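You operate a simulated robot arm through the tools that you are given. There is no shell and no other tool. Be economical: measure what you need, move in short steps, check, and stop when the job is done.

You are at the controls of a simulated robot arm. One attempt, no reset.

Task
File the two green blocks from the trays in the record case under their days.
Fine: unlatch and open the lid, then shut and latch it again; leave the one in the SAMPLES drawer.

The check looks at the end state, three seconds after you hand in, the way a careful person would. Anything else that was tipped, shoved, dropped, spilled or broken makes it a failure. A push-on lid holds only when it is set on centred and level and pressed home; a screw cap is set on level and turned clockwise until tight.

Robot
A 6-joint arm with a two-finger gripper on a trunk, on a base that drives. Base frame: it is fixed to the floor where the robot stands at the start and does not move with it; the origin is under the middle of the robot, x ahead of it, y to its left, z up; the surface under the hand at the start is at about z = 865. Units: mm, degrees, N and s.
It reaches about 1298 mm from its shoulder. Its first joint turns from -149.0 to 149.0 degrees. Places, roughly: blue compartment [700, 200, 900]; green block [750, -3250, 500]; green compartment [700, 300, 900]; inside of the blue compartment [700, 200, 900]; inside of the green compartment [700, 300, 900]; record case latch [700, 100, 900]; record case lid [700, 300, 900]; red compartment [700, 500, 900]; yellow compartment [700, 400, 900]. Payload 1.57 kg.
The tool frame sits at the grasp point between the pads (the TCP): z along the fingers, y along the line on which they close. The tips reach 21 mm beyond it. The gripper opens to 70 mm. The gripper's body begins 50 mm behind the TCP.
Orientation is that of the tool frame in the base frame, as [roll, pitch, yaw] about the fixed x, y, z axes, in that order (R = Rz(yaw) Ry(pitch) Rx(roll)). With the fingers straight down and closing along the base's y, the tool's x points along the base's -x, its y along +y and its z along -z.

Tools
- The arm moves only by the tool drive_tool. Its argument "commands" is a list of rows, each a list of 3 entries, a list of its own where there are three numbers: the shift along the base's x, y, z in cm, then the turn, a rotation vector about the base's x, y, z in degrees, then the gripper command, from -1 (shut) to 1 (fully open), values between in proportion. In form: [[[x, y, z], [wx, wy, wz], jaw], ...]. A call has 1 to 12 rows; each row shifts and turns the commanded pose from where the row before left it. Rows are played at 5 a second. More than 50 mm and 8.6 degrees between two rows, or a gripper value outside its range, and nothing of the call is played. Where a pose cannot be reached the arm comes as near as it can. A force on the tool above 90 N (or 10 N above the force at the start of the call, whichever is more), or a blocked arm, ends the call early, and 0.2 s more pass. Each finger halts on what it meets, pressing with about 29 N; the grip force reading is that of the motor and also rises with nothing between the fingers. The clock runs only during rows and for 0.2 s after the last one: add rows that do not move to give the fingers time. The reply holds the time, the measured pose of the TCP, the force on the tool along the base axes, the opening and the grip force, in the units named above and with some noise, with the torque about the TCP (base axes, N m) and any sound that the robot's microphone picked up, and new pictures: "pictures" is both (left out), scene, wrist or none.
- Cameras (640 x 400 px; columns grow to the right, rows downward): "scene" is now at [31.6, 207, 1886.3]; the picture's right is [0.15, -0.99, 0.00], its down [-0.70, -0.11, -0.71] and it looks along [0.70, 0.11, -0.71] (base axes); focal length 276 px, centre (320, 200). "wrist" rides on the gripper at [79, 4, -81] in the tool frame; the picture's right is [-0.05, 1.00, 0.00], its down [-0.67, -0.04, -0.74] and it looks along [-0.74, -0.04, 0.67] (tool axes); focal length 256 px, centre (320, 200). There is no depth. A picture from a camera that has moved, and an enlarged one, comes with that camera's place and axes in the base frame and with its lens. The place of the scene camera against the robot may be out by one fixed shift of up to 12 mm in any direction.
- raise_lower(by): slides the trunk up (or, below 0, down) by that many mm; the arm and the scene camera ride with it, the base frame stays. It gives what a move gives, with no picture.
- steer(legs): drives the robot by 1 to 6 legs, each [ahead, turn to the left] in mm and degrees, along the robot's own axes; the way and the turn of a leg run together, so that a leg with both is an arc; at most 1500 mm and 180 degrees a leg. The arm and the cameras ride along, it lands a little off, and it stops where it bumps. It gives what a move gives, and a new picture of the scene camera.
- pan_tilt(pan, tilt): turns the head with the scene camera to pan (to the left, within 155 degrees either way) and tilt (down, from -29 to 69), counted from straight ahead of the robot. It gives what a move gives, and a new picture of the scene camera.
- enlarge(camera, box): a new picture of the part [left, top, right, bottom] of that camera's present view, enlarged. No time passes.
- finish_job(): hands the job in; it is judged then, once.

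Work in short steps. Places have to be worked out from the pictures, the camera data and where the tool is seen: move nearer, look again, correct. Check each grasp and each placing, and mend what went wrong. You have 120 turns and 260 pictures in all, those below and enlarged ones among them. Open the gripper and draw the arm clear of the work before you hand the job in, unless the task says otherwise; then end with one line.

The tools are called after "Emit:" by a JSON object that holds its "method" and its "body". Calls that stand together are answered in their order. drive_tool: Moves the arm, as the interface text tells. Its arguments: {"type":"object","properties":{"commands":{"type":"array"},"pictures":{"type":"string","enum":["both","scene","wrist","none"]}},"required":["commands"]} The other tools are called the same way: raise_lower (by) slides the trunk up or down; steer (legs) drives the base; pan_tilt (pan, tilt) turns the head that bears the scene camera; enlarge (camera, box) takes an enlarged picture of a part of a camera's view; finish_job () hands the job in.

At the start:

```text
clock: 0.0
tool_pos: [759.2, 192.7, 1217.1]
orientation: [-179.9, 0.0, 179.8]
contact_force: [-0.1, -0.4, -0.1]
wrist_torque: [0.0, -0.01, 0.01]
gripper_width: 70.1
grasp_force: 0.1
trunk travel left (down, up): [-899.0, 71.0]
robot x, y, heading: [0.1, 13.4, 0.1]
head pan, tilt: [8.7, 45.0]
```

scene: 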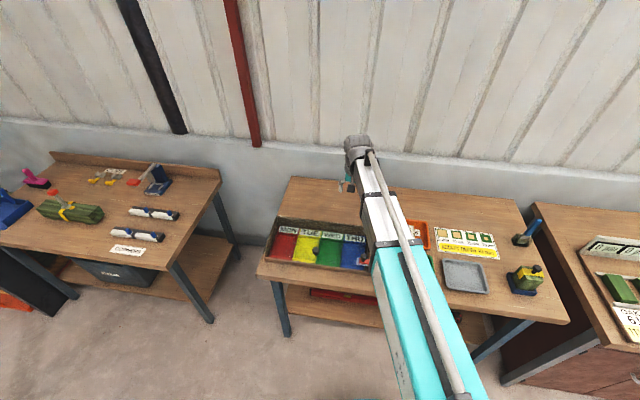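
wrist: 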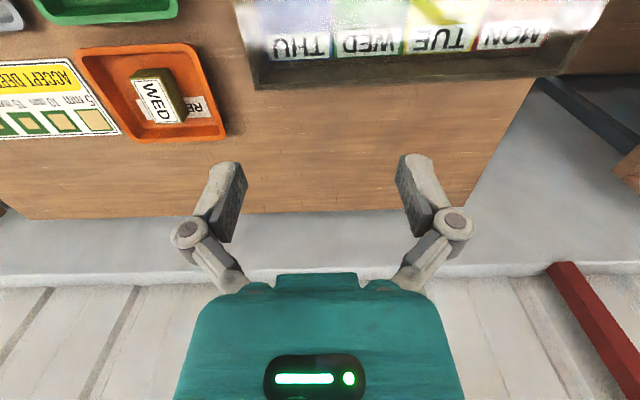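

The bench ahead holds the record case (MON..THU) and trays; I zoom in on both views first.

Emit:
{"method": "enlarge", "body": {"camera": "scene", "box": [250, 170, 410, 310]}}

Emit:
{"method": "enlarge", "body": {"camera": "scene", "box": [390, 190, 640, 340]}}

Emit:
{"method": "enlarge", "body": {"camera": "wrist", "box": [0, 0, 640, 200]}}

```text
2.86 times, centred on (330, 240) of scene
camera zoom: at [31.6, 207.0, 1886.3], right [0.15, -0.99, 0.0], down [-0.7, -0.11, -0.71], along [0.7, 0.11, -0.71], focal length 790 px, centre (291, 86)
```

zoom: 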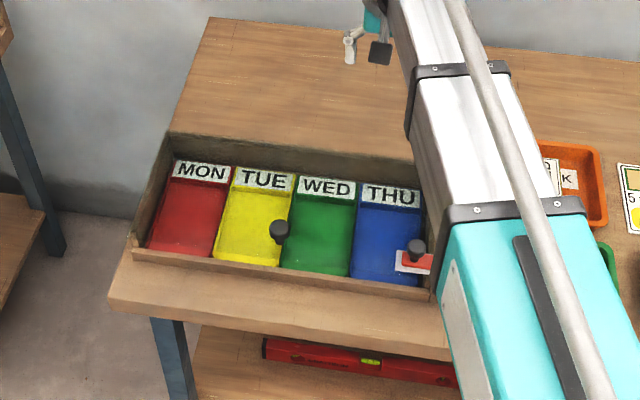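

```text
2.56 times, centred on (515, 265) of scene
camera zoom: at [31.6, 207.0, 1886.3], right [0.15, -0.99, 0.0], down [-0.7, -0.11, -0.71], along [0.7, 0.11, -0.71], focal length 708 px, centre (-179, 34)
```

zoom: 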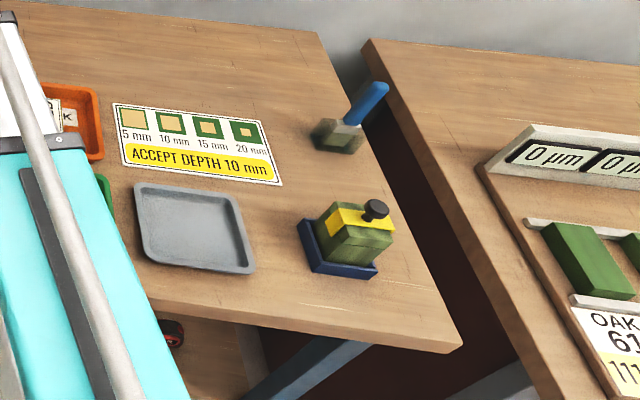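

```text
1.00 times, centred on (320, 100) of wrist (not enlarged: the box is as wide or as high as the picture)
camera zoom: at [679.4, 196.7, 1298.6], right [0.06, 1.0, 0.0], down [0.67, -0.04, 0.74], along [0.74, -0.04, -0.67], focal length 256 px, centre (320, 300)
```

zoom: 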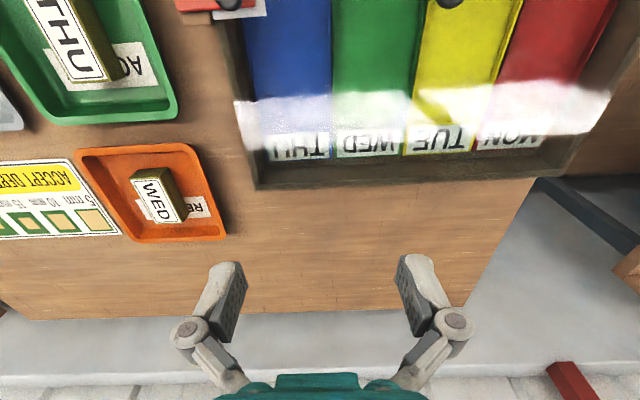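

The case has a clear lid with a knob and a red latch slider with a knob; trays hold WED (orange) and THU (green) blocks. I draw the hand back to see the lid and latch with the wrist camera.

Emit:
{"method": "drive_tool", "body": {"commands": [[[-5, 0, 0], [0, 0, 0], 1], [[-5, 0, 0], [0, 0, 0], 1], [[-5, 0, 0], [0, 0, 0], 1], [[-5, 0, 0], [0, 0, 0], 1], [[-5, 0, 0], [0, 0, 0], 1], [[0, 0, 0], [0, 0, 0], 1]]}}

```text
clock: 1.4
tool_pos: [508.4, 193.7, 1217.0]
orientation: [180.0, 0.0, 179.7]
contact_force: [1.0, 0.3, 0.0]
wrist_torque: [0.01, 0.04, 0.0]
gripper_width: 70.1
grasp_force: 0.1
trunk travel left (down, up): [-899.0, 71.0]
robot x, y, heading: [-3.9, 15.8, 0.4]
head pan, tilt: [8.7, 45.0]
camera scene: at [32.1, 207.2, 1886.2], right [0.15, -0.99, 0.0], down [-0.7, -0.11, -0.71], along [0.7, 0.11, -0.71], focal length 276 px, centre (320, 200)
camera wrist: at [429.6, 197.5, 1298.5], right [0.06, 1.0, 0.0], down [0.67, -0.04, 0.74], along [0.74, -0.04, -0.67], focal length 256 px, centre (320, 200)
```

scene: 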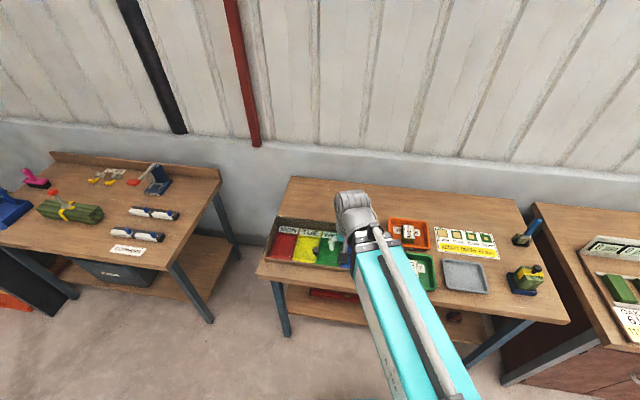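
wrist: 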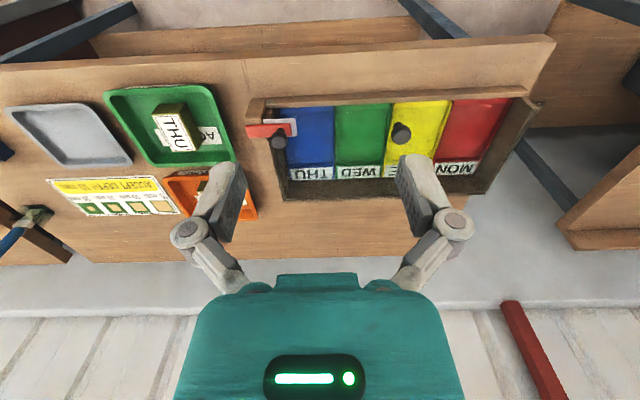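

Now the whole case shows in the wrist view. I zoom in on it and the trays.

Emit:
{"method": "enlarge", "body": {"camera": "wrist", "box": [230, 60, 390, 160]}}

Emit:
{"method": "enlarge", "body": {"camera": "wrist", "box": [380, 60, 560, 200]}}

Emit:
{"method": "enlarge", "body": {"camera": "wrist", "box": [80, 70, 280, 220]}}

```text
4.00 times, centred on (310, 110) of wrist
camera zoom: at [429.6, 197.5, 1298.5], right [0.06, 1.0, 0.0], down [0.67, -0.04, 0.74], along [0.74, -0.04, -0.67], focal length 1024 px, centre (360, 560)
```

zoom: 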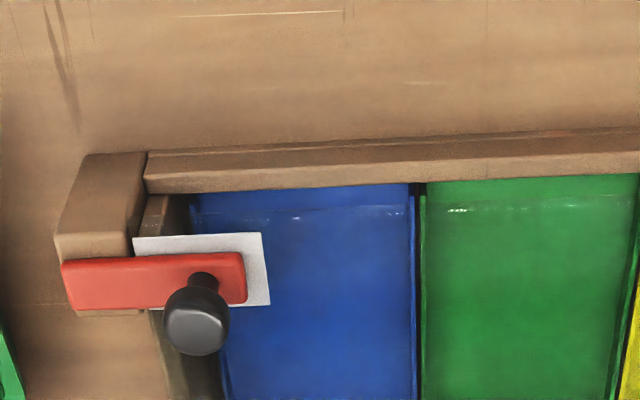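

```text
2.86 times, centred on (470, 130) of wrist
camera zoom: at [429.6, 197.5, 1298.5], right [0.06, 1.0, 0.0], down [0.67, -0.04, 0.74], along [0.74, -0.04, -0.67], focal length 731 px, centre (-109, 400)
```

zoom: 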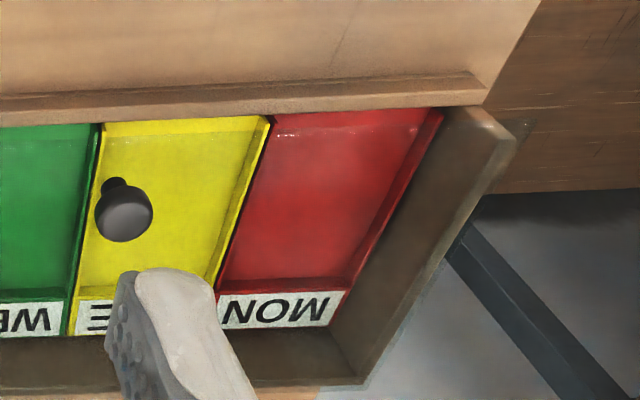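

```text
2.67 times, centred on (180, 145) of wrist
camera zoom: at [429.6, 197.5, 1298.5], right [0.06, 1.0, 0.0], down [0.67, -0.04, 0.74], along [0.74, -0.04, -0.67], focal length 683 px, centre (693, 347)
```

zoom: 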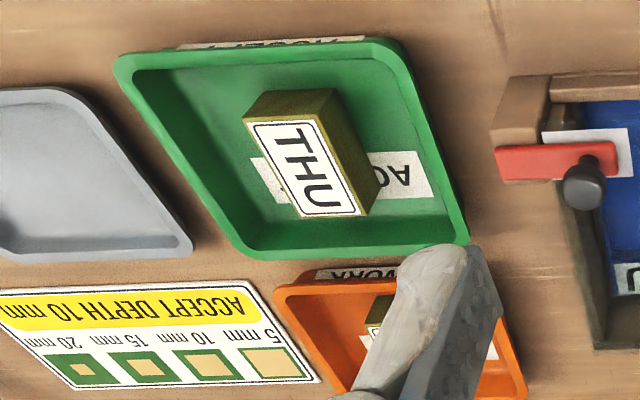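

Latch knob near (663,120,~950) and lid knob near (665,312,~950). I go lower and near the latch for a more oblique look at how latch and lid are built.

Emit:
{"method": "drive_tool", "body": {"commands": [[[-1, -1, -5], [0, 0, 0], 1], [[-1, -1, -5], [0, 0, 0], 1], [[-1, -1, -5], [0, 0, 0], 1], [[-1, -1, 0], [0, 0, 0], 1], [[0, 0, 0], [0, 0, 0], 1]]}}

Emit:
{"method": "enlarge", "body": {"camera": "wrist", "box": [230, 50, 550, 250]}}

```text
refused: row 1 steps farther than a row can; nothing moved
```

```text
2.00 times, centred on (390, 150) of wrist
camera zoom: at [429.6, 197.5, 1298.5], right [0.06, 1.0, 0.0], down [0.67, -0.04, 0.74], along [0.74, -0.04, -0.67], focal length 512 px, centre (180, 300)
```

zoom: 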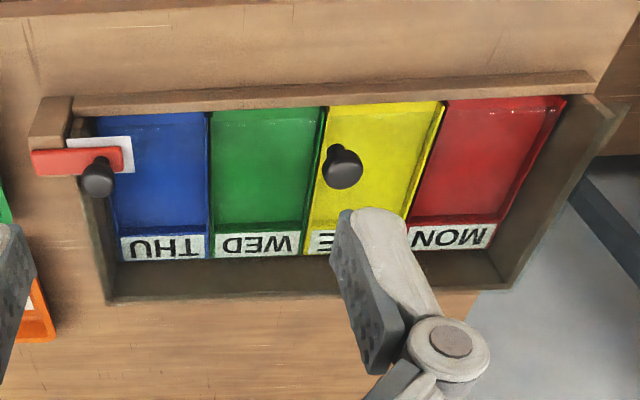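

Step limit is on total length; I use 4 cm steps.

Emit:
{"method": "drive_tool", "body": {"commands": [[[-1, -1, -4], [0, 0, 0], 1], [[-1, -1, -4], [0, 0, 0], 1], [[-1, -1, -4], [0, 0, 0], 1], [[-1, -1, -4], [0, 0, 0], 1], [[0, 0, 0], [0, 0, 0], 1]], "pictures": "wrist"}}

Emit:
{"method": "enlarge", "body": {"camera": "wrist", "box": [200, 0, 520, 200]}}

```text
clock: 2.6
tool_pos: [505.1, 190.1, 1217.9]
orientation: [180.0, 0.1, 179.9]
contact_force: [-0.2, -0.2, 0.3]
wrist_torque: [0.01, 0.01, 0.02]
gripper_width: 70.1
grasp_force: 0.1
out of reach, approached as far as the arm can: row 1, 2, 3, 4
trunk travel left (down, up): [-899.0, 71.0]
robot x, y, heading: [-1.0, 11.2, 0.1]
head pan, tilt: [8.7, 45.0]
camera wrist: at [426.8, 194.7, 1298.7], right [0.06, 1.0, 0.0], down [0.67, -0.04, 0.74], along [0.74, -0.04, -0.67], focal length 256 px, centre (320, 200)
```

wrist: 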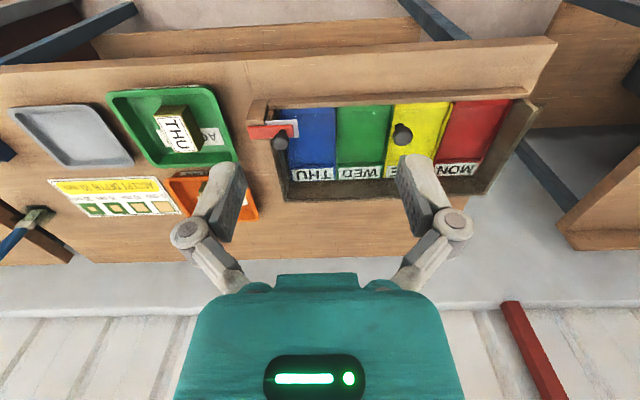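

```text
2.00 times, centred on (360, 100) of wrist
camera zoom: at [426.8, 194.7, 1298.7], right [0.06, 1.0, 0.0], down [0.67, -0.04, 0.74], along [0.74, -0.04, -0.67], focal length 512 px, centre (240, 400)
```

zoom: 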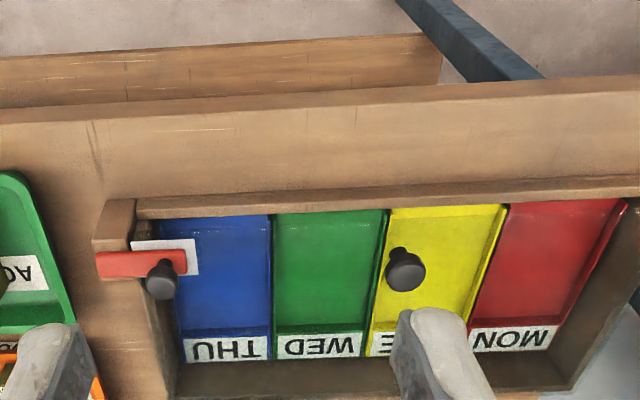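

The arm is at its inner limit here. I lower the trunk by 150 mm for a lower view.

Emit:
{"method": "raise_lower", "body": {"by": -150}}

Emit:
{"method": "drive_tool", "body": {"commands": [[[0, -4, 0], [0, 0, 0], 1], [[0, -4, 0], [0, 0, 0], 1], [[0, 0, 0], [0, 0, 0], 1]], "pictures": "both"}}

Emit:
{"method": "enlarge", "body": {"camera": "wrist", "box": [240, 0, 640, 250]}}

```text
clock: 4.3
tool_pos: [505.4, 191.2, 1066.6]
orientation: [-180.0, 0.0, 179.8]
contact_force: [-0.3, -1.1, 0.3]
wrist_torque: [-0.05, -0.03, 0.02]
gripper_width: 69.8
grasp_force: 0.0
trunk travel left (down, up): [-749.0, 221.0]
robot x, y, heading: [1.1, 19.1, 0.3]
head pan, tilt: [8.7, 45.0]
```

```text
clock: 5.2
tool_pos: [527.4, 115.6, 1066.0]
orientation: [179.9, -0.1, 179.8]
contact_force: [0.0, -0.6, -0.2]
wrist_torque: [0.0, 0.01, 0.0]
gripper_width: 70.0
grasp_force: 0.0
out of reach, approached as far as the arm can: row 1, 2
trunk travel left (down, up): [-749.0, 221.0]
robot x, y, heading: [-2.0, 11.7, 0.6]
head pan, tilt: [8.7, 45.0]
camera scene: at [31.5, 206.7, 1736.3], right [0.15, -0.99, 0.0], down [-0.7, -0.11, -0.71], along [0.7, 0.11, -0.71], focal length 276 px, centre (320, 200)
camera wrist: at [448.3, 119.8, 1148.8], right [0.06, 1.0, 0.0], down [0.67, -0.04, 0.74], along [0.74, -0.04, -0.67], focal length 256 px, centre (320, 200)
```

scene: 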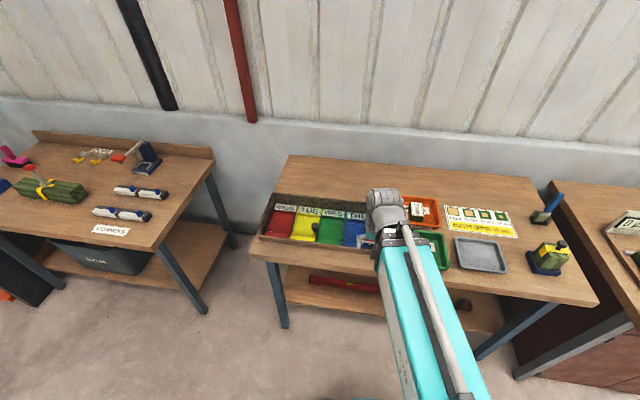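
wrist: 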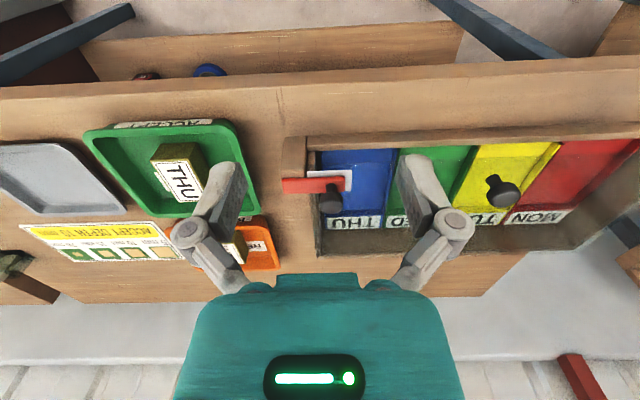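

```text
1.60 times, centred on (440, 125) of wrist
camera zoom: at [448.3, 119.8, 1148.8], right [0.06, 1.0, 0.0], down [0.67, -0.04, 0.74], along [0.74, -0.04, -0.67], focal length 410 px, centre (128, 320)
```

zoom: 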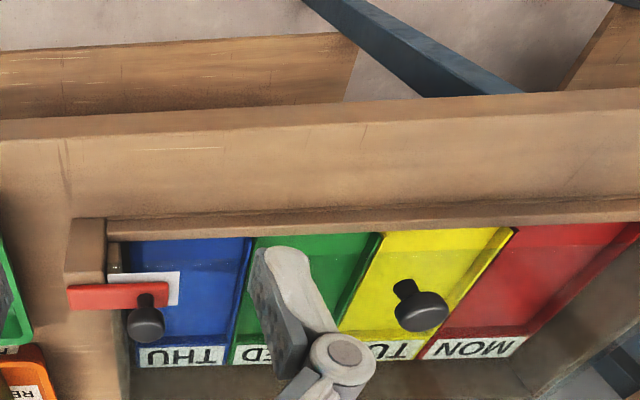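

Emit:
{"method": "enlarge", "body": {"camera": "wrist", "box": [270, 130, 370, 220]}}

Emit:
{"method": "enlarge", "body": {"camera": "scene", "box": [245, 185, 385, 265]}}

```text
4.44 times, centred on (320, 175) of wrist
camera zoom: at [448.3, 119.8, 1148.8], right [0.06, 1.0, 0.0], down [0.67, -0.04, 0.74], along [0.74, -0.04, -0.67], focal length 1138 px, centre (320, 311)
```

zoom: 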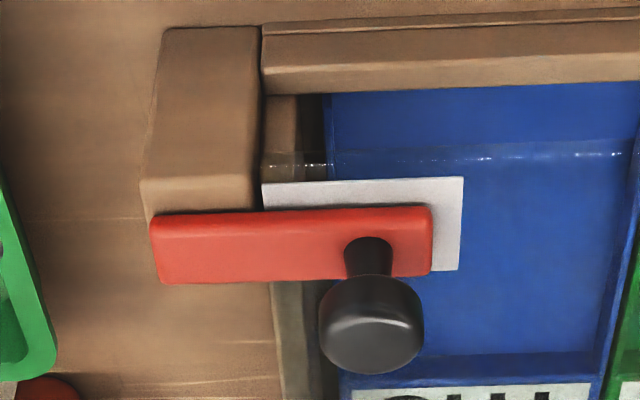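

```text
4.57 times, centred on (315, 225) of scene
camera zoom: at [31.5, 206.7, 1736.3], right [0.15, -0.99, 0.0], down [-0.7, -0.11, -0.71], along [0.7, 0.11, -0.71], focal length 1264 px, centre (343, 86)
```

zoom: 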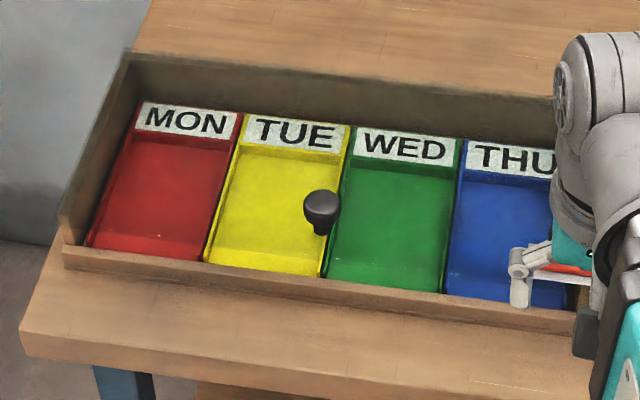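

Triangulating: latch knob ≈ (659,121,962), about 26 mm wide; lid knob ≈ (660,308,961); bar top ≈ 944. I place the hand above the latch knob and look.

Emit:
{"method": "drive_tool", "body": {"commands": [[[4.5, 0, 0], [0, 0, 0], 1], [[4.5, 0.5, 0], [0, 0, 0], 1], [[4.2, 0, 0], [0, 0, 0], 1], [[0, 0, -4], [0, 0, 0], 1], [[0, 0, 0], [0, 0, 0], 1]], "pictures": "both"}}

Emit:
{"method": "enlarge", "body": {"camera": "wrist", "box": [160, 0, 480, 200]}}

```text
clock: 6.3
tool_pos: [660.0, 121.8, 1067.7]
orientation: [180.0, -0.1, 179.8]
contact_force: [0.0, 0.6, -0.2]
wrist_torque: [0.0, -0.02, -0.01]
gripper_width: 70.0
grasp_force: 0.1
out of reach, approached as far as the arm can: row 4
trunk travel left (down, up): [-749.0, 221.0]
robot x, y, heading: [-2.5, 13.3, -0.1]
head pan, tilt: [8.7, 45.0]
camera scene: at [31.3, 207.0, 1736.3], right [0.15, -0.99, 0.0], down [-0.7, -0.11, -0.71], along [0.7, 0.11, -0.71], focal length 276 px, centre (320, 200)
camera wrist: at [580.6, 126.2, 1148.7], right [0.06, 1.0, 0.0], down [0.67, -0.04, 0.74], along [0.74, -0.04, -0.67], focal length 256 px, centre (320, 200)
```

scene: 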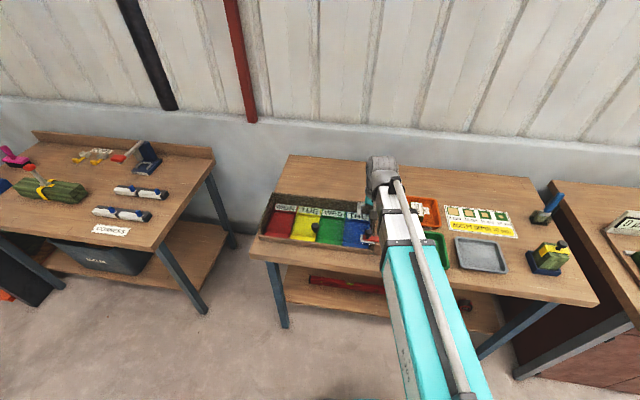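
wrist: 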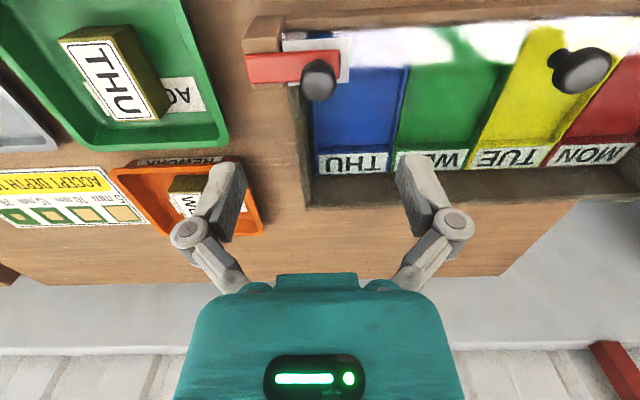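

```text
2.00 times, centred on (320, 100) of wrist
camera zoom: at [580.6, 126.2, 1148.7], right [0.06, 1.0, 0.0], down [0.67, -0.04, 0.74], along [0.74, -0.04, -0.67], focal length 512 px, centre (320, 400)
```

zoom: 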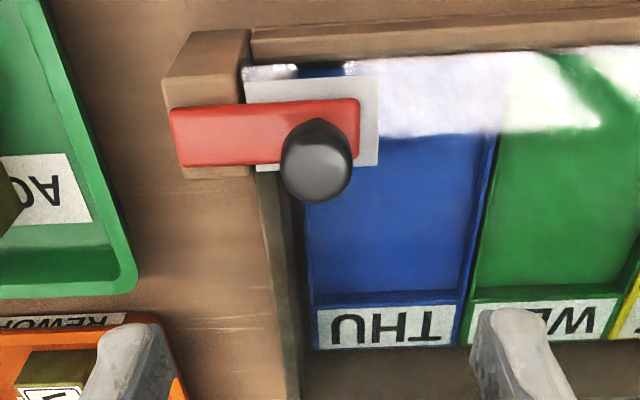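

The knob is confirmed at (660,121). The arm cannot go lower here, so I lower the trunk by 97 mm to straddle it.

Emit:
{"method": "raise_lower", "body": {"by": -97}}

Emit:
{"method": "drive_tool", "body": {"commands": [[[0, 0, 0], [0, 0, 0], 1]], "pictures": "both"}}

```text
clock: 7.7
tool_pos: [659.4, 122.4, 969.8]
orientation: [-179.9, 0.0, 179.8]
contact_force: [0.1, -0.4, 0.4]
wrist_torque: [-0.01, -0.01, 0.0]
gripper_width: 69.8
grasp_force: 0.0
trunk travel left (down, up): [-652.0, 318.0]
robot x, y, heading: [-0.5, 16.1, -0.0]
head pan, tilt: [8.7, 45.0]
```

```text
clock: 8.1
tool_pos: [659.3, 122.2, 969.5]
orientation: [180.0, 0.0, 179.8]
contact_force: [-0.4, 0.4, 0.0]
wrist_torque: [0.0, 0.04, -0.02]
gripper_width: 70.0
grasp_force: 0.1
trunk travel left (down, up): [-652.0, 318.0]
robot x, y, heading: [1.2, 14.0, 0.1]
head pan, tilt: [8.7, 45.0]
camera scene: at [31.6, 207.0, 1639.3], right [0.15, -0.99, 0.0], down [-0.7, -0.11, -0.71], along [0.7, 0.11, -0.71], focal length 276 px, centre (320, 200)
camera wrist: at [580.6, 126.2, 1051.7], right [0.06, 1.0, 0.0], down [0.67, -0.04, 0.74], along [0.74, -0.04, -0.67], focal length 256 px, centre (320, 200)
```

scene: 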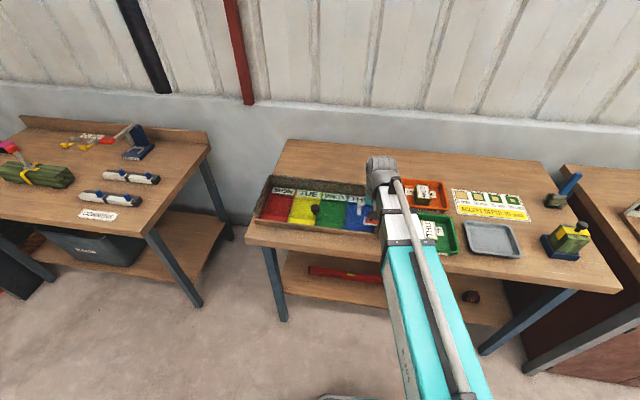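
wrist: 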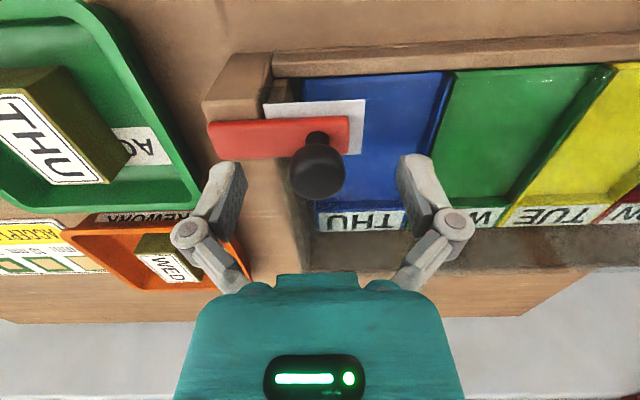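

The knob sits right between the pads. I close.

Emit:
{"method": "drive_tool", "body": {"commands": [[[0, 0, 0], [0, 0, 0], -1], [[0, 0, 0], [0, 0, 0], -1], [[0, 0, 0], [0, 0, 0], -1], [[0, 0, 0], [0, 0, 0], -1], [[0, 0, 0], [0, 0, 0], -1]], "pictures": "wrist"}}

Emit:
{"method": "enlarge", "body": {"camera": "wrist", "box": [200, 80, 440, 230]}}

```text
clock: 9.3
tool_pos: [659.3, 120.7, 971.7]
orientation: [180.0, -0.1, 179.7]
contact_force: [1.5, -9.8, 4.7]
wrist_torque: [-0.19, 0.0, 0.03]
gripper_width: 25.1
grasp_force: 31.9
trunk travel left (down, up): [-652.0, 318.0]
robot x, y, heading: [1.1, 15.2, -0.3]
head pan, tilt: [8.7, 45.0]
camera wrist: at [580.5, 125.0, 1051.9], right [0.06, 1.0, 0.0], down [0.67, -0.04, 0.75], along [0.74, -0.04, -0.67], focal length 256 px, centre (320, 200)
```

wrist: 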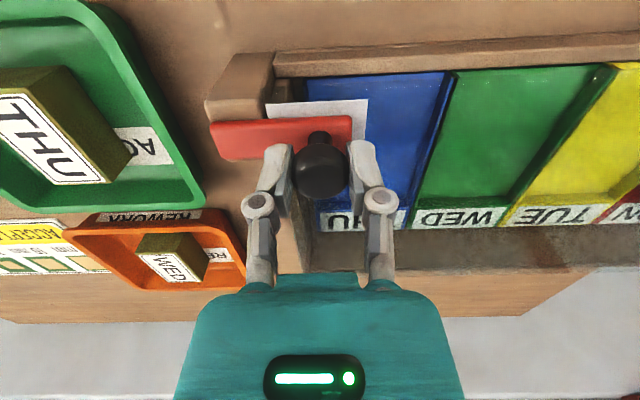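

```text
2.67 times, centred on (320, 155) of wrist
camera zoom: at [580.5, 125.0, 1051.9], right [0.06, 1.0, 0.0], down [0.67, -0.04, 0.75], along [0.74, -0.04, -0.67], focal length 683 px, centre (320, 320)
```

zoom: 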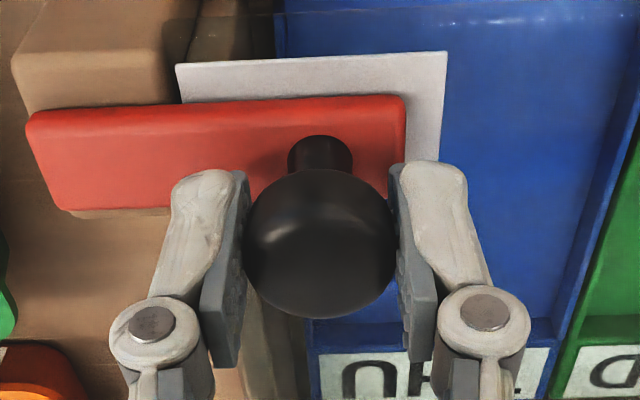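

The knob is gripped (25 mm). I test the sliding direction: 1 cm toward −y.

Emit:
{"method": "drive_tool", "body": {"commands": [[[0, -0.5, 0], [0, 0, 0], -1], [[0, -0.5, 0], [0, 0, 0], -1], [[0, 0, 0], [0, 0, 0], -1]], "pictures": "wrist"}}

```text
clock: 10.1
tool_pos: [658.7, 121.1, 969.3]
orientation: [179.3, -0.1, 179.9]
contact_force: [1.5, 55.2, 10.3]
wrist_torque: [0.76, -0.42, 0.03]
gripper_width: 25.1
grasp_force: 32.1
trunk travel left (down, up): [-652.0, 318.0]
robot x, y, heading: [1.0, 13.5, 0.3]
head pan, tilt: [8.7, 45.0]
camera wrist: at [580.1, 123.3, 1051.7], right [0.06, 1.0, 0.01], down [0.67, -0.05, 0.74], along [0.74, -0.03, -0.67], focal length 256 px, centre (320, 200)
```

wrist: 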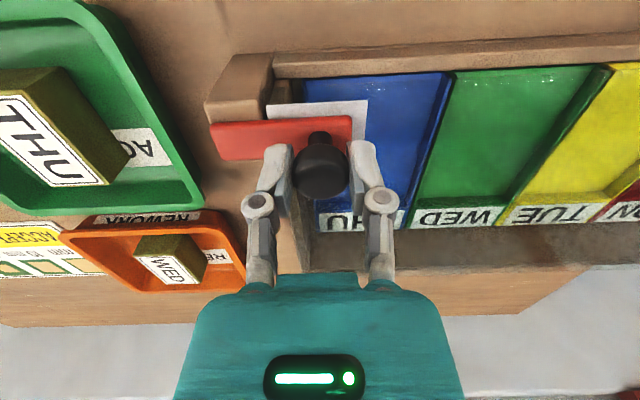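

Blocked at 55 N: the bar does not slide, so it likely swings about its outer end. I take the strain off and test +x.

Emit:
{"method": "drive_tool", "body": {"commands": [[[0, 1.0, 0], [0, 0, 0], -1], [[0.4, 0, 0], [0, 0, 0], -1], [[0.4, 0, 0], [0, 0, 0], -1], [[0, 0, 0], [0, 0, 0], -1]], "pictures": "wrist"}}

```text
clock: 11.1
tool_pos: [664.3, 120.7, 971.4]
orientation: [-179.8, -0.3, 179.6]
contact_force: [-25.2, -4.8, -5.5]
wrist_torque: [-0.08, 0.28, 0.02]
gripper_width: 25.1
grasp_force: 32.2
trunk travel left (down, up): [-652.0, 318.0]
robot x, y, heading: [-2.9, 11.2, 0.1]
head pan, tilt: [8.7, 45.0]
camera wrist: at [585.8, 125.1, 1053.0], right [0.06, 1.0, 0.0], down [0.67, -0.04, 0.74], along [0.74, -0.04, -0.67], focal length 256 px, centre (320, 200)
```

wrist: 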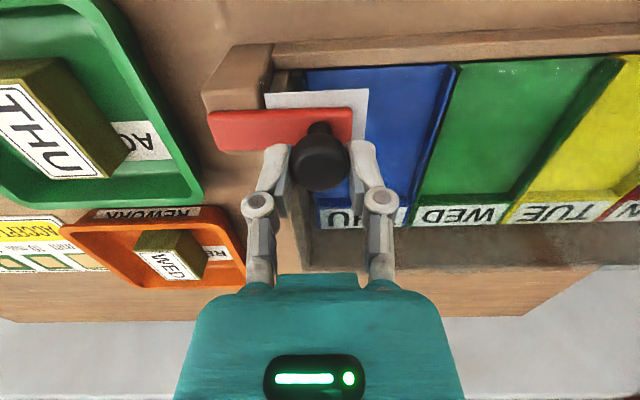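

The bar did not turn in +x (25 N, knob slipping in the pads). I test −x.

Emit:
{"method": "drive_tool", "body": {"commands": [[[-0.8, 0, 0], [0, 0, 0], -1], [[-0.4, 0, 0], [0, 0, 0], -1], [[-0.4, 0, 0], [0, 0, 0], -1], [[0, 0, 0], [0, 0, 0], -1]], "pictures": "wrist"}}

```text
clock: 12.1
tool_pos: [653.0, 119.7, 970.3]
orientation: [-180.0, 0.1, 179.7]
contact_force: [11.4, -16.8, 7.0]
wrist_torque: [-0.17, -0.4, 0.3]
gripper_width: 25.1
grasp_force: 32.4
trunk travel left (down, up): [-652.0, 318.0]
robot x, y, heading: [-0.2, 15.3, 0.0]
head pan, tilt: [8.7, 45.0]
camera wrist: at [573.3, 124.0, 1051.4], right [0.06, 1.0, 0.0], down [0.67, -0.04, 0.75], along [0.74, -0.04, -0.67], focal length 256 px, centre (320, 200)
```

wrist: 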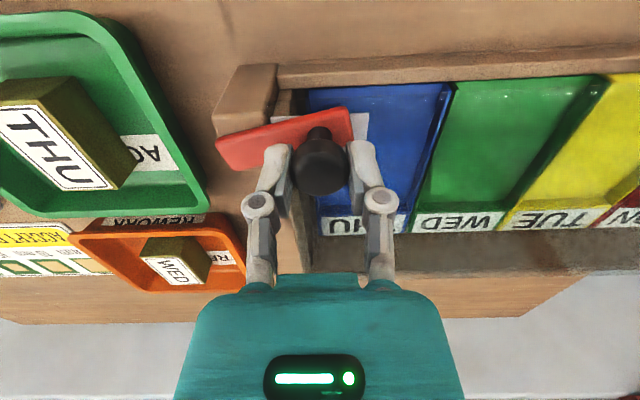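

It swings toward −x about its outer end (pivot ≈ (659,79), radius ≈ 42). I follow the arc to about 50°.

Emit:
{"method": "drive_tool", "body": {"commands": [[[-0.67, -0.39, 0], [0, 0, 0], -1], [[-0.66, -0.31, 0], [0, 0, 0], -1], [[-0.6, -0.42, 0], [0, 0, 0], -1], [[-0.52, -0.52, 0], [0, 0, 0], -1], [[0, 0, 0], [0, 0, 0], -1]], "pictures": "wrist"}}

```text
clock: 13.3
tool_pos: [625.7, 108.7, 970.1]
orientation: [179.8, -0.3, 179.8]
contact_force: [-11.3, 21.4, -14.5]
wrist_torque: [0.26, 0.18, 0.34]
gripper_width: 24.7
grasp_force: 32.2
trunk travel left (down, up): [-652.0, 318.0]
robot x, y, heading: [0.9, 12.3, 0.0]
head pan, tilt: [8.7, 45.0]
camera wrist: at [546.6, 112.3, 1051.6], right [0.06, 1.0, 0.0], down [0.67, -0.04, 0.74], along [0.74, -0.04, -0.67], focal length 256 px, centre (320, 200)
```

wrist: 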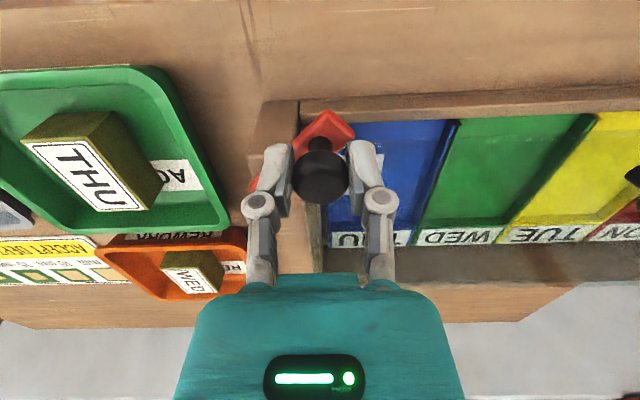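

It follows well, about 50°. I carry on toward 90°.

Emit:
{"method": "drive_tool", "body": {"commands": [[[-0.5, -0.35, 0], [0, 0, 0], -1], [[-0.3, -0.55, 0], [0, 0, 0], -1], [[-0.2, -0.55, 0], [0, 0, 0], -1], [[-0.1, -0.5, 0], [0, 0, 0], -1], [[0, -0.5, 0], [0, 0, 0], -1], [[0, 0, 0], [0, 0, 0], -1]], "pictures": "wrist"}}

```text
clock: 14.7
tool_pos: [616.4, 81.9, 971.3]
orientation: [-179.8, 0.1, 179.7]
contact_force: [-2.2, 7.9, 1.6]
wrist_torque: [0.09, 0.06, 0.28]
gripper_width: 24.9
grasp_force: 32.0
trunk travel left (down, up): [-652.0, 318.0]
robot x, y, heading: [0.7, 15.0, -0.0]
head pan, tilt: [8.7, 45.0]
camera wrist: at [537.0, 85.8, 1051.8], right [0.06, 1.0, 0.0], down [0.67, -0.04, 0.75], along [0.74, -0.04, -0.67], focal length 256 px, centre (320, 200)
```

wrist: 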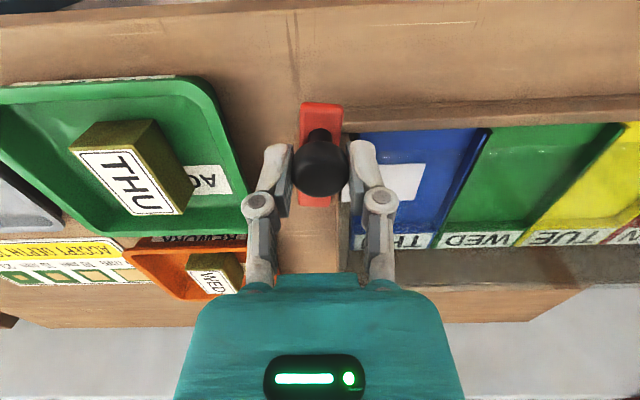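

The latch bar is now along x, clear of the lid's white plate. I release, rise, and go to the lid knob.

Emit:
{"method": "drive_tool", "body": {"commands": [[[0, 0, 0], [0, 0, 0], 1], [[0, 0, 0], [0, 0, 0], 1], [[0, 0, 0], [0, 0, 0], 1], [[0, 0, 3], [0, 0, 0], 1], [[0, 0, 3], [0, 0, 0], 1], [[0, 0, 0], [0, 0, 0], 1]], "pictures": "none"}}

Emit:
{"method": "drive_tool", "body": {"commands": [[[1.3, 4.5, 0], [0, 0, 0], 1], [[1.5, 4.5, 0], [0, 0, 0], 1], [[1.5, 4.5, 0], [0, 0, 0], 1], [[0, 4.5, 0], [0, 0, 0], 1], [[0, 4.5, 0], [0, 0, 0], 1], [[0, 0, 0], [0, 0, 0], 1]], "pictures": "both"}}

```text
clock: 16.1
tool_pos: [614.5, 82.7, 970.8]
orientation: [-180.0, -0.1, 179.9]
contact_force: [-0.4, -0.3, 0.5]
wrist_torque: [-0.03, -0.04, -0.01]
gripper_width: 69.9
grasp_force: 0.1
out of reach, approached as far as the arm can: row 4, 5
trunk travel left (down, up): [-652.0, 318.0]
robot x, y, heading: [0.3, 15.9, 0.1]
head pan, tilt: [8.7, 45.0]
```

```text
clock: 17.5
tool_pos: [659.8, 305.4, 970.3]
orientation: [-180.0, 0.1, 179.7]
contact_force: [0.6, -0.4, -0.4]
wrist_torque: [0.02, 0.04, 0.0]
gripper_width: 70.2
grasp_force: 0.1
trunk travel left (down, up): [-652.0, 318.0]
robot x, y, heading: [2.6, 15.0, 0.1]
head pan, tilt: [8.7, 45.0]
camera scene: at [31.6, 207.5, 1639.2], right [0.15, -0.99, 0.0], down [-0.7, -0.11, -0.71], along [0.7, 0.11, -0.71], focal length 276 px, centre (320, 200)
camera wrist: at [580.4, 310.0, 1051.5], right [0.06, 1.0, 0.0], down [0.67, -0.04, 0.74], along [0.74, -0.04, -0.67], focal length 256 px, centre (320, 200)
```

scene: 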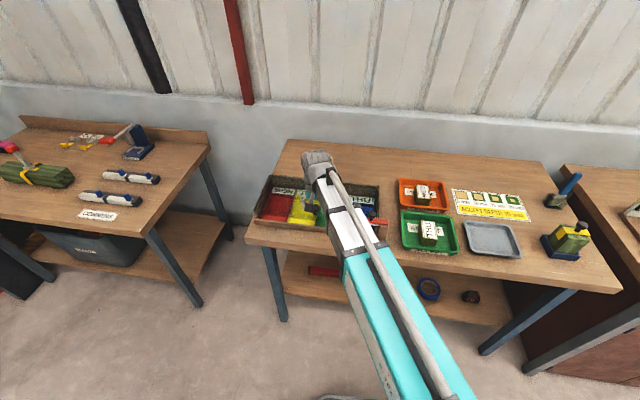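
wrist: 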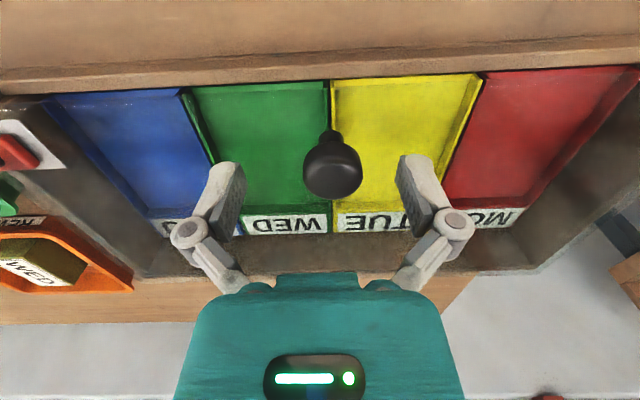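

The rise did not happen (arm's near limit), so the sideways move may have pushed the latch back. I check it.

Emit:
{"method": "enlarge", "body": {"camera": "wrist", "box": [0, 60, 240, 210]}}

Emit:
{"method": "enlarge", "body": {"camera": "scene", "box": [330, 180, 430, 250]}}

```text
2.67 times, centred on (120, 135) of wrist
camera zoom: at [580.4, 310.0, 1051.5], right [0.06, 1.0, 0.0], down [0.67, -0.04, 0.74], along [0.74, -0.04, -0.67], focal length 683 px, centre (853, 373)
```

zoom: 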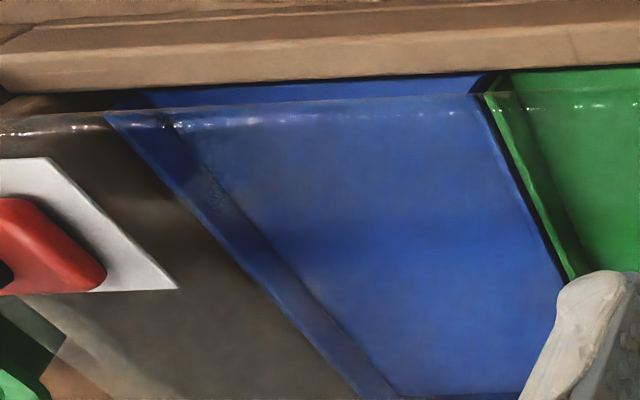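

```text
5.71 times, centred on (380, 215) of scene
camera zoom: at [31.6, 207.5, 1639.2], right [0.15, -0.99, 0.0], down [-0.7, -0.11, -0.71], along [0.7, 0.11, -0.71], focal length 1580 px, centre (-23, 114)
```

zoom: 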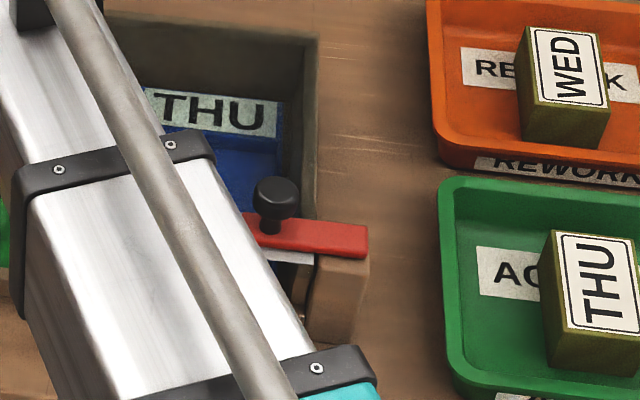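

The latch was pushed closed again. The workspace is too near; I raise the trunk and back the base off by 250 mm for better arm freedom.

Emit:
{"method": "raise_lower", "body": {"by": 100}}

Emit:
{"method": "steer", "body": {"legs": [[-250, 0]]}}

Emit:
{"method": "drive_tool", "body": {"commands": [[[4.5, -2, 0], [0, 0, 0], 1], [[4.5, -2, 0], [0, 0, 0], 1], [[4.5, -2, 0], [0, 0, 0], 1], [[4.5, -2, 0], [0, 0, 0], 1], [[4.5, -2, 0], [0, 0, 0], 1], [[2, -4, 0], [0, 0, 0], 1], [[0, -4, 0], [0, 0, 0], 1], [[0, 0, 0], [0, 0, 0], 1]], "pictures": "both"}}

```text
clock: 18.8
tool_pos: [660.2, 304.9, 1068.9]
orientation: [-180.0, 0.0, 179.7]
contact_force: [0.6, 0.5, 0.3]
wrist_torque: [0.01, -0.03, 0.0]
gripper_width: 69.9
grasp_force: 0.1
trunk travel left (down, up): [-752.0, 218.0]
robot x, y, heading: [-0.0, 18.1, 0.0]
head pan, tilt: [8.7, 45.0]
```

```text
clock: 20.9
tool_pos: [408.2, 303.5, 1071.1]
orientation: [180.0, 0.0, 179.7]
contact_force: [0.5, -0.1, 0.1]
wrist_torque: [0.02, 0.03, 0.01]
gripper_width: 69.7
grasp_force: 0.0
trunk travel left (down, up): [-752.0, 218.0]
robot x, y, heading: [-251.1, 13.9, 0.0]
head pan, tilt: [8.7, 45.0]
camera scene: at [-219.3, 206.7, 1739.3], right [0.15, -0.99, 0.0], down [-0.7, -0.11, -0.71], along [0.7, 0.11, -0.71], focal length 276 px, centre (320, 200)
```

scene: 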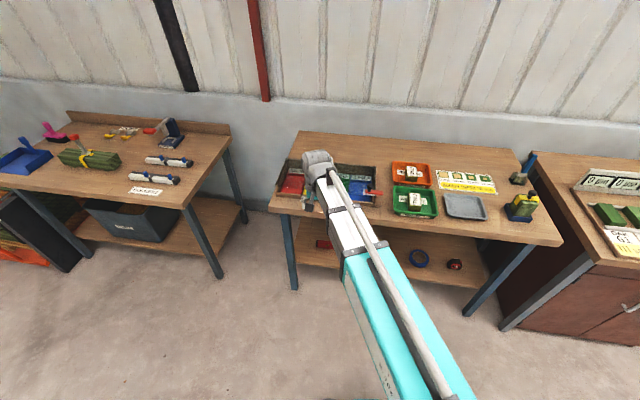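

```text
clock: 22.7
tool_pos: [653.3, 125.6, 1070.7]
orientation: [180.0, 0.0, 179.9]
contact_force: [-0.3, 0.3, 0.3]
wrist_torque: [0.03, 0.03, -0.04]
gripper_width: 70.3
grasp_force: 0.0
trunk travel left (down, up): [-752.0, 218.0]
robot x, y, heading: [-250.6, 13.5, 0.0]
head pan, tilt: [8.7, 45.0]
camera scene: at [-218.9, 206.5, 1739.3], right [0.15, -0.99, 0.0], down [-0.7, -0.11, -0.71], along [0.7, 0.11, -0.71], focal length 276 px, centre (320, 200)
camera wrist: at [575.4, 128.6, 1151.5], right [0.06, 1.0, 0.0], down [0.67, -0.04, 0.74], along [0.74, -0.04, -0.67], focal length 256 px, centre (320, 200)
```

scene: 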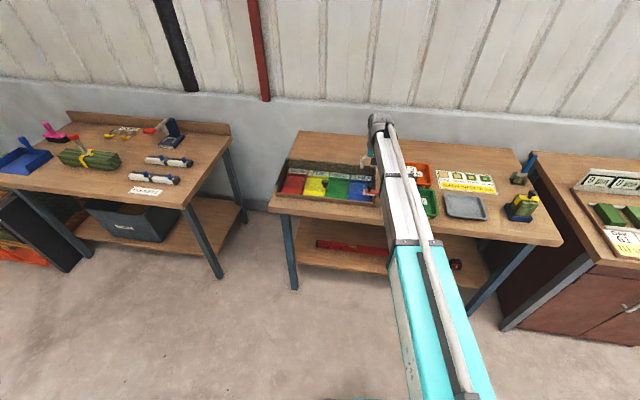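
wrist: 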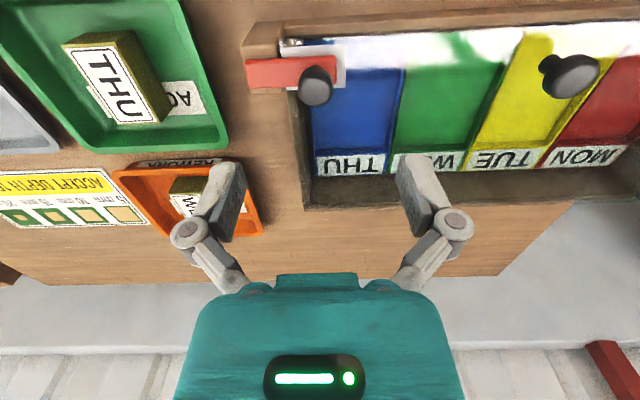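

Latch knob still at (660,121). I descend onto it, checking that z motion works now.

Emit:
{"method": "drive_tool", "body": {"commands": [[[0.6, -0.4, -4], [0, 0, 0], 1], [[0, 0, -4], [0, 0, 0], 1], [[0, 0, -2.1], [0, 0, 0], 1], [[0, 0, 0], [0, 0, 0], 1], [[0, 0, 0], [0, 0, 0], -1], [[0, 0, 0], [0, 0, 0], -1], [[0, 0, 0], [0, 0, 0], -1], [[0, 0, 0], [0, 0, 0], -1], [[0, 0, 0], [0, 0, 0], -1]], "pictures": "wrist"}}

```text
clock: 24.7
tool_pos: [658.2, 123.4, 1069.6]
orientation: [179.9, -0.1, 179.8]
contact_force: [0.3, -0.1, 0.1]
wrist_torque: [0.01, 0.01, 0.0]
gripper_width: 0.0
grasp_force: 28.9
out of reach, approached as far as the arm can: row 1, 2, 3
trunk travel left (down, up): [-752.0, 218.0]
robot x, y, heading: [-247.8, 13.4, 0.1]
head pan, tilt: [8.7, 45.0]
camera wrist: at [578.3, 127.3, 1151.6], right [0.06, 1.0, 0.0], down [0.67, -0.04, 0.74], along [0.74, -0.04, -0.67], focal length 256 px, centre (320, 200)
```

wrist: 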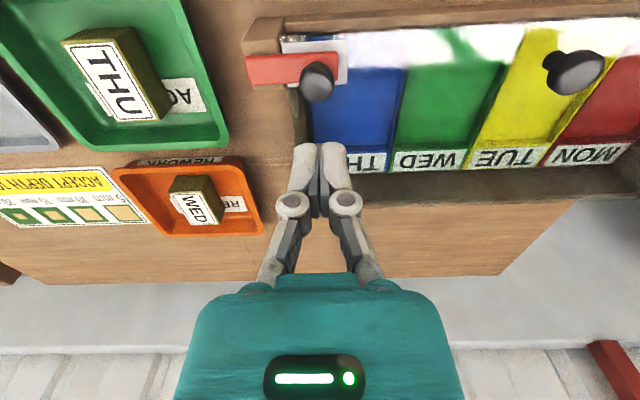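

Downward motion is refused even here. I probe the z range with small steps and reopen.

Emit:
{"method": "drive_tool", "body": {"commands": [[[0, 0, 1], [0, 0, 0], 1], [[0, 0, 1], [0, 0, 0], 1], [[0, 0, 2], [0, 0, 0], 1], [[0, 0, 2], [0, 0, 0], 1], [[0, 0, 2], [0, 0, 0], 1], [[0, 0, 0], [0, 0, 0], 1]], "pictures": "none"}}

Emit:
{"method": "drive_tool", "body": {"commands": [[[0, 0, 0], [0, 6, 0], 1], [[0, 0, 0], [0, 6, 0], 1], [[0, 0, 0], [0, 0, 0], 1]], "pictures": "none"}}

```text
clock: 26.1
tool_pos: [657.0, 124.1, 1070.5]
orientation: [-180.0, -0.1, 179.8]
contact_force: [0.4, -0.6, -0.5]
wrist_torque: [0.0, 0.0, -0.01]
gripper_width: 69.8
grasp_force: 0.1
out of reach, approached as far as the arm can: row 1, 2, 3, 4, 5
trunk travel left (down, up): [-752.0, 218.0]
robot x, y, heading: [-247.5, 12.7, 0.4]
head pan, tilt: [8.7, 45.0]
```

```text
clock: 26.9
tool_pos: [657.6, 123.8, 1074.1]
orientation: [-179.9, -12.1, 179.7]
contact_force: [0.7, 0.6, 0.4]
wrist_torque: [-0.02, -0.01, 0.0]
gripper_width: 69.9
grasp_force: 0.2
out of reach, approached as far as the arm can: row 2
trunk travel left (down, up): [-752.0, 218.0]
robot x, y, heading: [-255.2, 13.6, 0.2]
head pan, tilt: [8.7, 45.0]
```

So z comes from the trunk alone; the arm works in a horizontal plane with a tilting wrist. I undo the tilt, align to the knob, then descend by the trunk and grip.

Emit:
{"method": "drive_tool", "body": {"commands": [[[0, 0, 0], [0, -6, 0], 1], [[0, 0, 0], [0, -6, 0], 1], [[0.2, -0.3, 0], [0, 0, 0], 1], [[0, 0, 0], [0, 0, 0], 1]], "pictures": "none"}}

Emit:
{"method": "raise_lower", "body": {"by": -60}}

Emit:
{"method": "drive_tool", "body": {"commands": [[[0, 0, 0], [0, 0, 0], 1]], "pictures": "wrist"}}

```text
clock: 27.9
tool_pos: [658.8, 120.9, 1069.6]
orientation: [180.0, 0.0, 179.9]
contact_force: [0.1, 0.3, -0.3]
wrist_torque: [-0.01, 0.0, -0.04]
gripper_width: 70.1
grasp_force: 0.0
out of reach, approached as far as the arm can: row 1
trunk travel left (down, up): [-752.0, 218.0]
robot x, y, heading: [-253.3, 14.1, -0.1]
head pan, tilt: [8.7, 45.0]
```

```text
clock: 28.9
tool_pos: [659.6, 119.5, 1010.4]
orientation: [-180.0, 0.0, 179.8]
contact_force: [-0.7, 0.0, 0.6]
wrist_torque: [0.02, -0.02, 0.02]
gripper_width: 69.8
grasp_force: 0.0
trunk travel left (down, up): [-692.0, 278.0]
robot x, y, heading: [-250.6, 11.2, 0.1]
head pan, tilt: [8.7, 45.0]
```

```text
clock: 29.3
tool_pos: [659.0, 120.2, 1010.3]
orientation: [179.9, 0.0, 179.8]
contact_force: [-0.6, 1.0, 0.2]
wrist_torque: [0.02, 0.01, -0.01]
gripper_width: 70.0
grasp_force: 0.1
trunk travel left (down, up): [-692.0, 278.0]
robot x, y, heading: [-250.0, 13.3, -0.1]
head pan, tilt: [8.7, 45.0]
camera wrist: at [580.0, 124.3, 1091.6], right [0.06, 1.0, 0.0], down [0.67, -0.04, 0.74], along [0.74, -0.04, -0.67], focal length 256 px, centre (320, 200)
```

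wrist: 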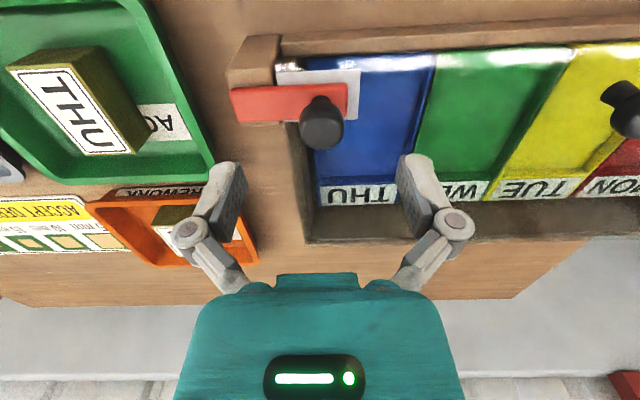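

Aligned. I descend 40 mm, grip, and replay the arc to 90°.

Emit:
{"method": "raise_lower", "body": {"by": -40}}

Emit:
{"method": "drive_tool", "body": {"commands": [[[0, 0, 0], [0, 0, 0], -1], [[0, 0, 0], [0, 0, 0], -1], [[0, 0, 0], [0, 0, 0], -1], [[0, 0, 0], [0, 0, 0], -1], [[-0.4, 0, 0], [0, 0, 0], -1], [[-0.5, -0.1, 0], [0, 0, 0], -1], [[-0.6, -0.2, 0], [0, 0, 0], -1], [[-0.66, -0.3, 0], [0, 0, 0], -1], [[-0.6, -0.4, 0], [0, 0, 0], -1], [[-0.5, -0.4, 0], [0, 0, 0], -1], [[0, 0, 0], [0, 0, 0], -1]], "pictures": "wrist"}}

```text
clock: 30.1
tool_pos: [658.8, 119.8, 970.1]
orientation: [180.0, 0.0, 179.8]
contact_force: [0.6, 0.2, 0.2]
wrist_torque: [-0.02, -0.01, -0.02]
gripper_width: 70.1
grasp_force: 0.2
trunk travel left (down, up): [-652.0, 318.0]
robot x, y, heading: [-251.4, 14.1, 0.2]
head pan, tilt: [8.7, 45.0]
```

```text
clock: 32.5
tool_pos: [623.9, 111.7, 969.7]
orientation: [179.9, -0.2, 179.9]
contact_force: [-22.7, 31.9, -15.0]
wrist_torque: [0.19, 0.09, 0.36]
gripper_width: 24.8
grasp_force: 32.0
trunk travel left (down, up): [-652.0, 318.0]
robot x, y, heading: [-247.4, 15.3, 0.2]
head pan, tilt: [8.7, 45.0]
camera wrist: at [544.6, 114.8, 1052.0], right [0.06, 1.0, 0.0], down [0.67, -0.04, 0.74], along [0.74, -0.04, -0.67], focal length 256 px, centre (320, 200)
```

wrist: 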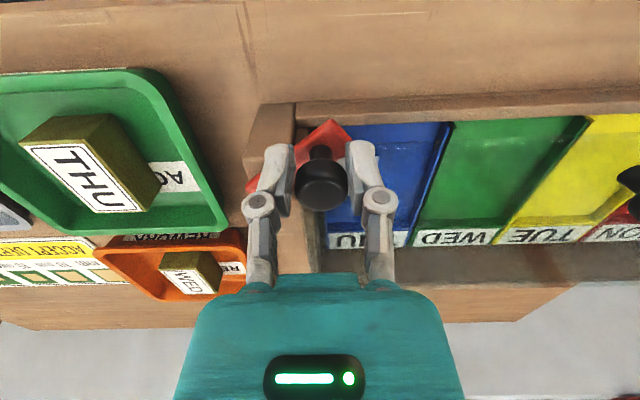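

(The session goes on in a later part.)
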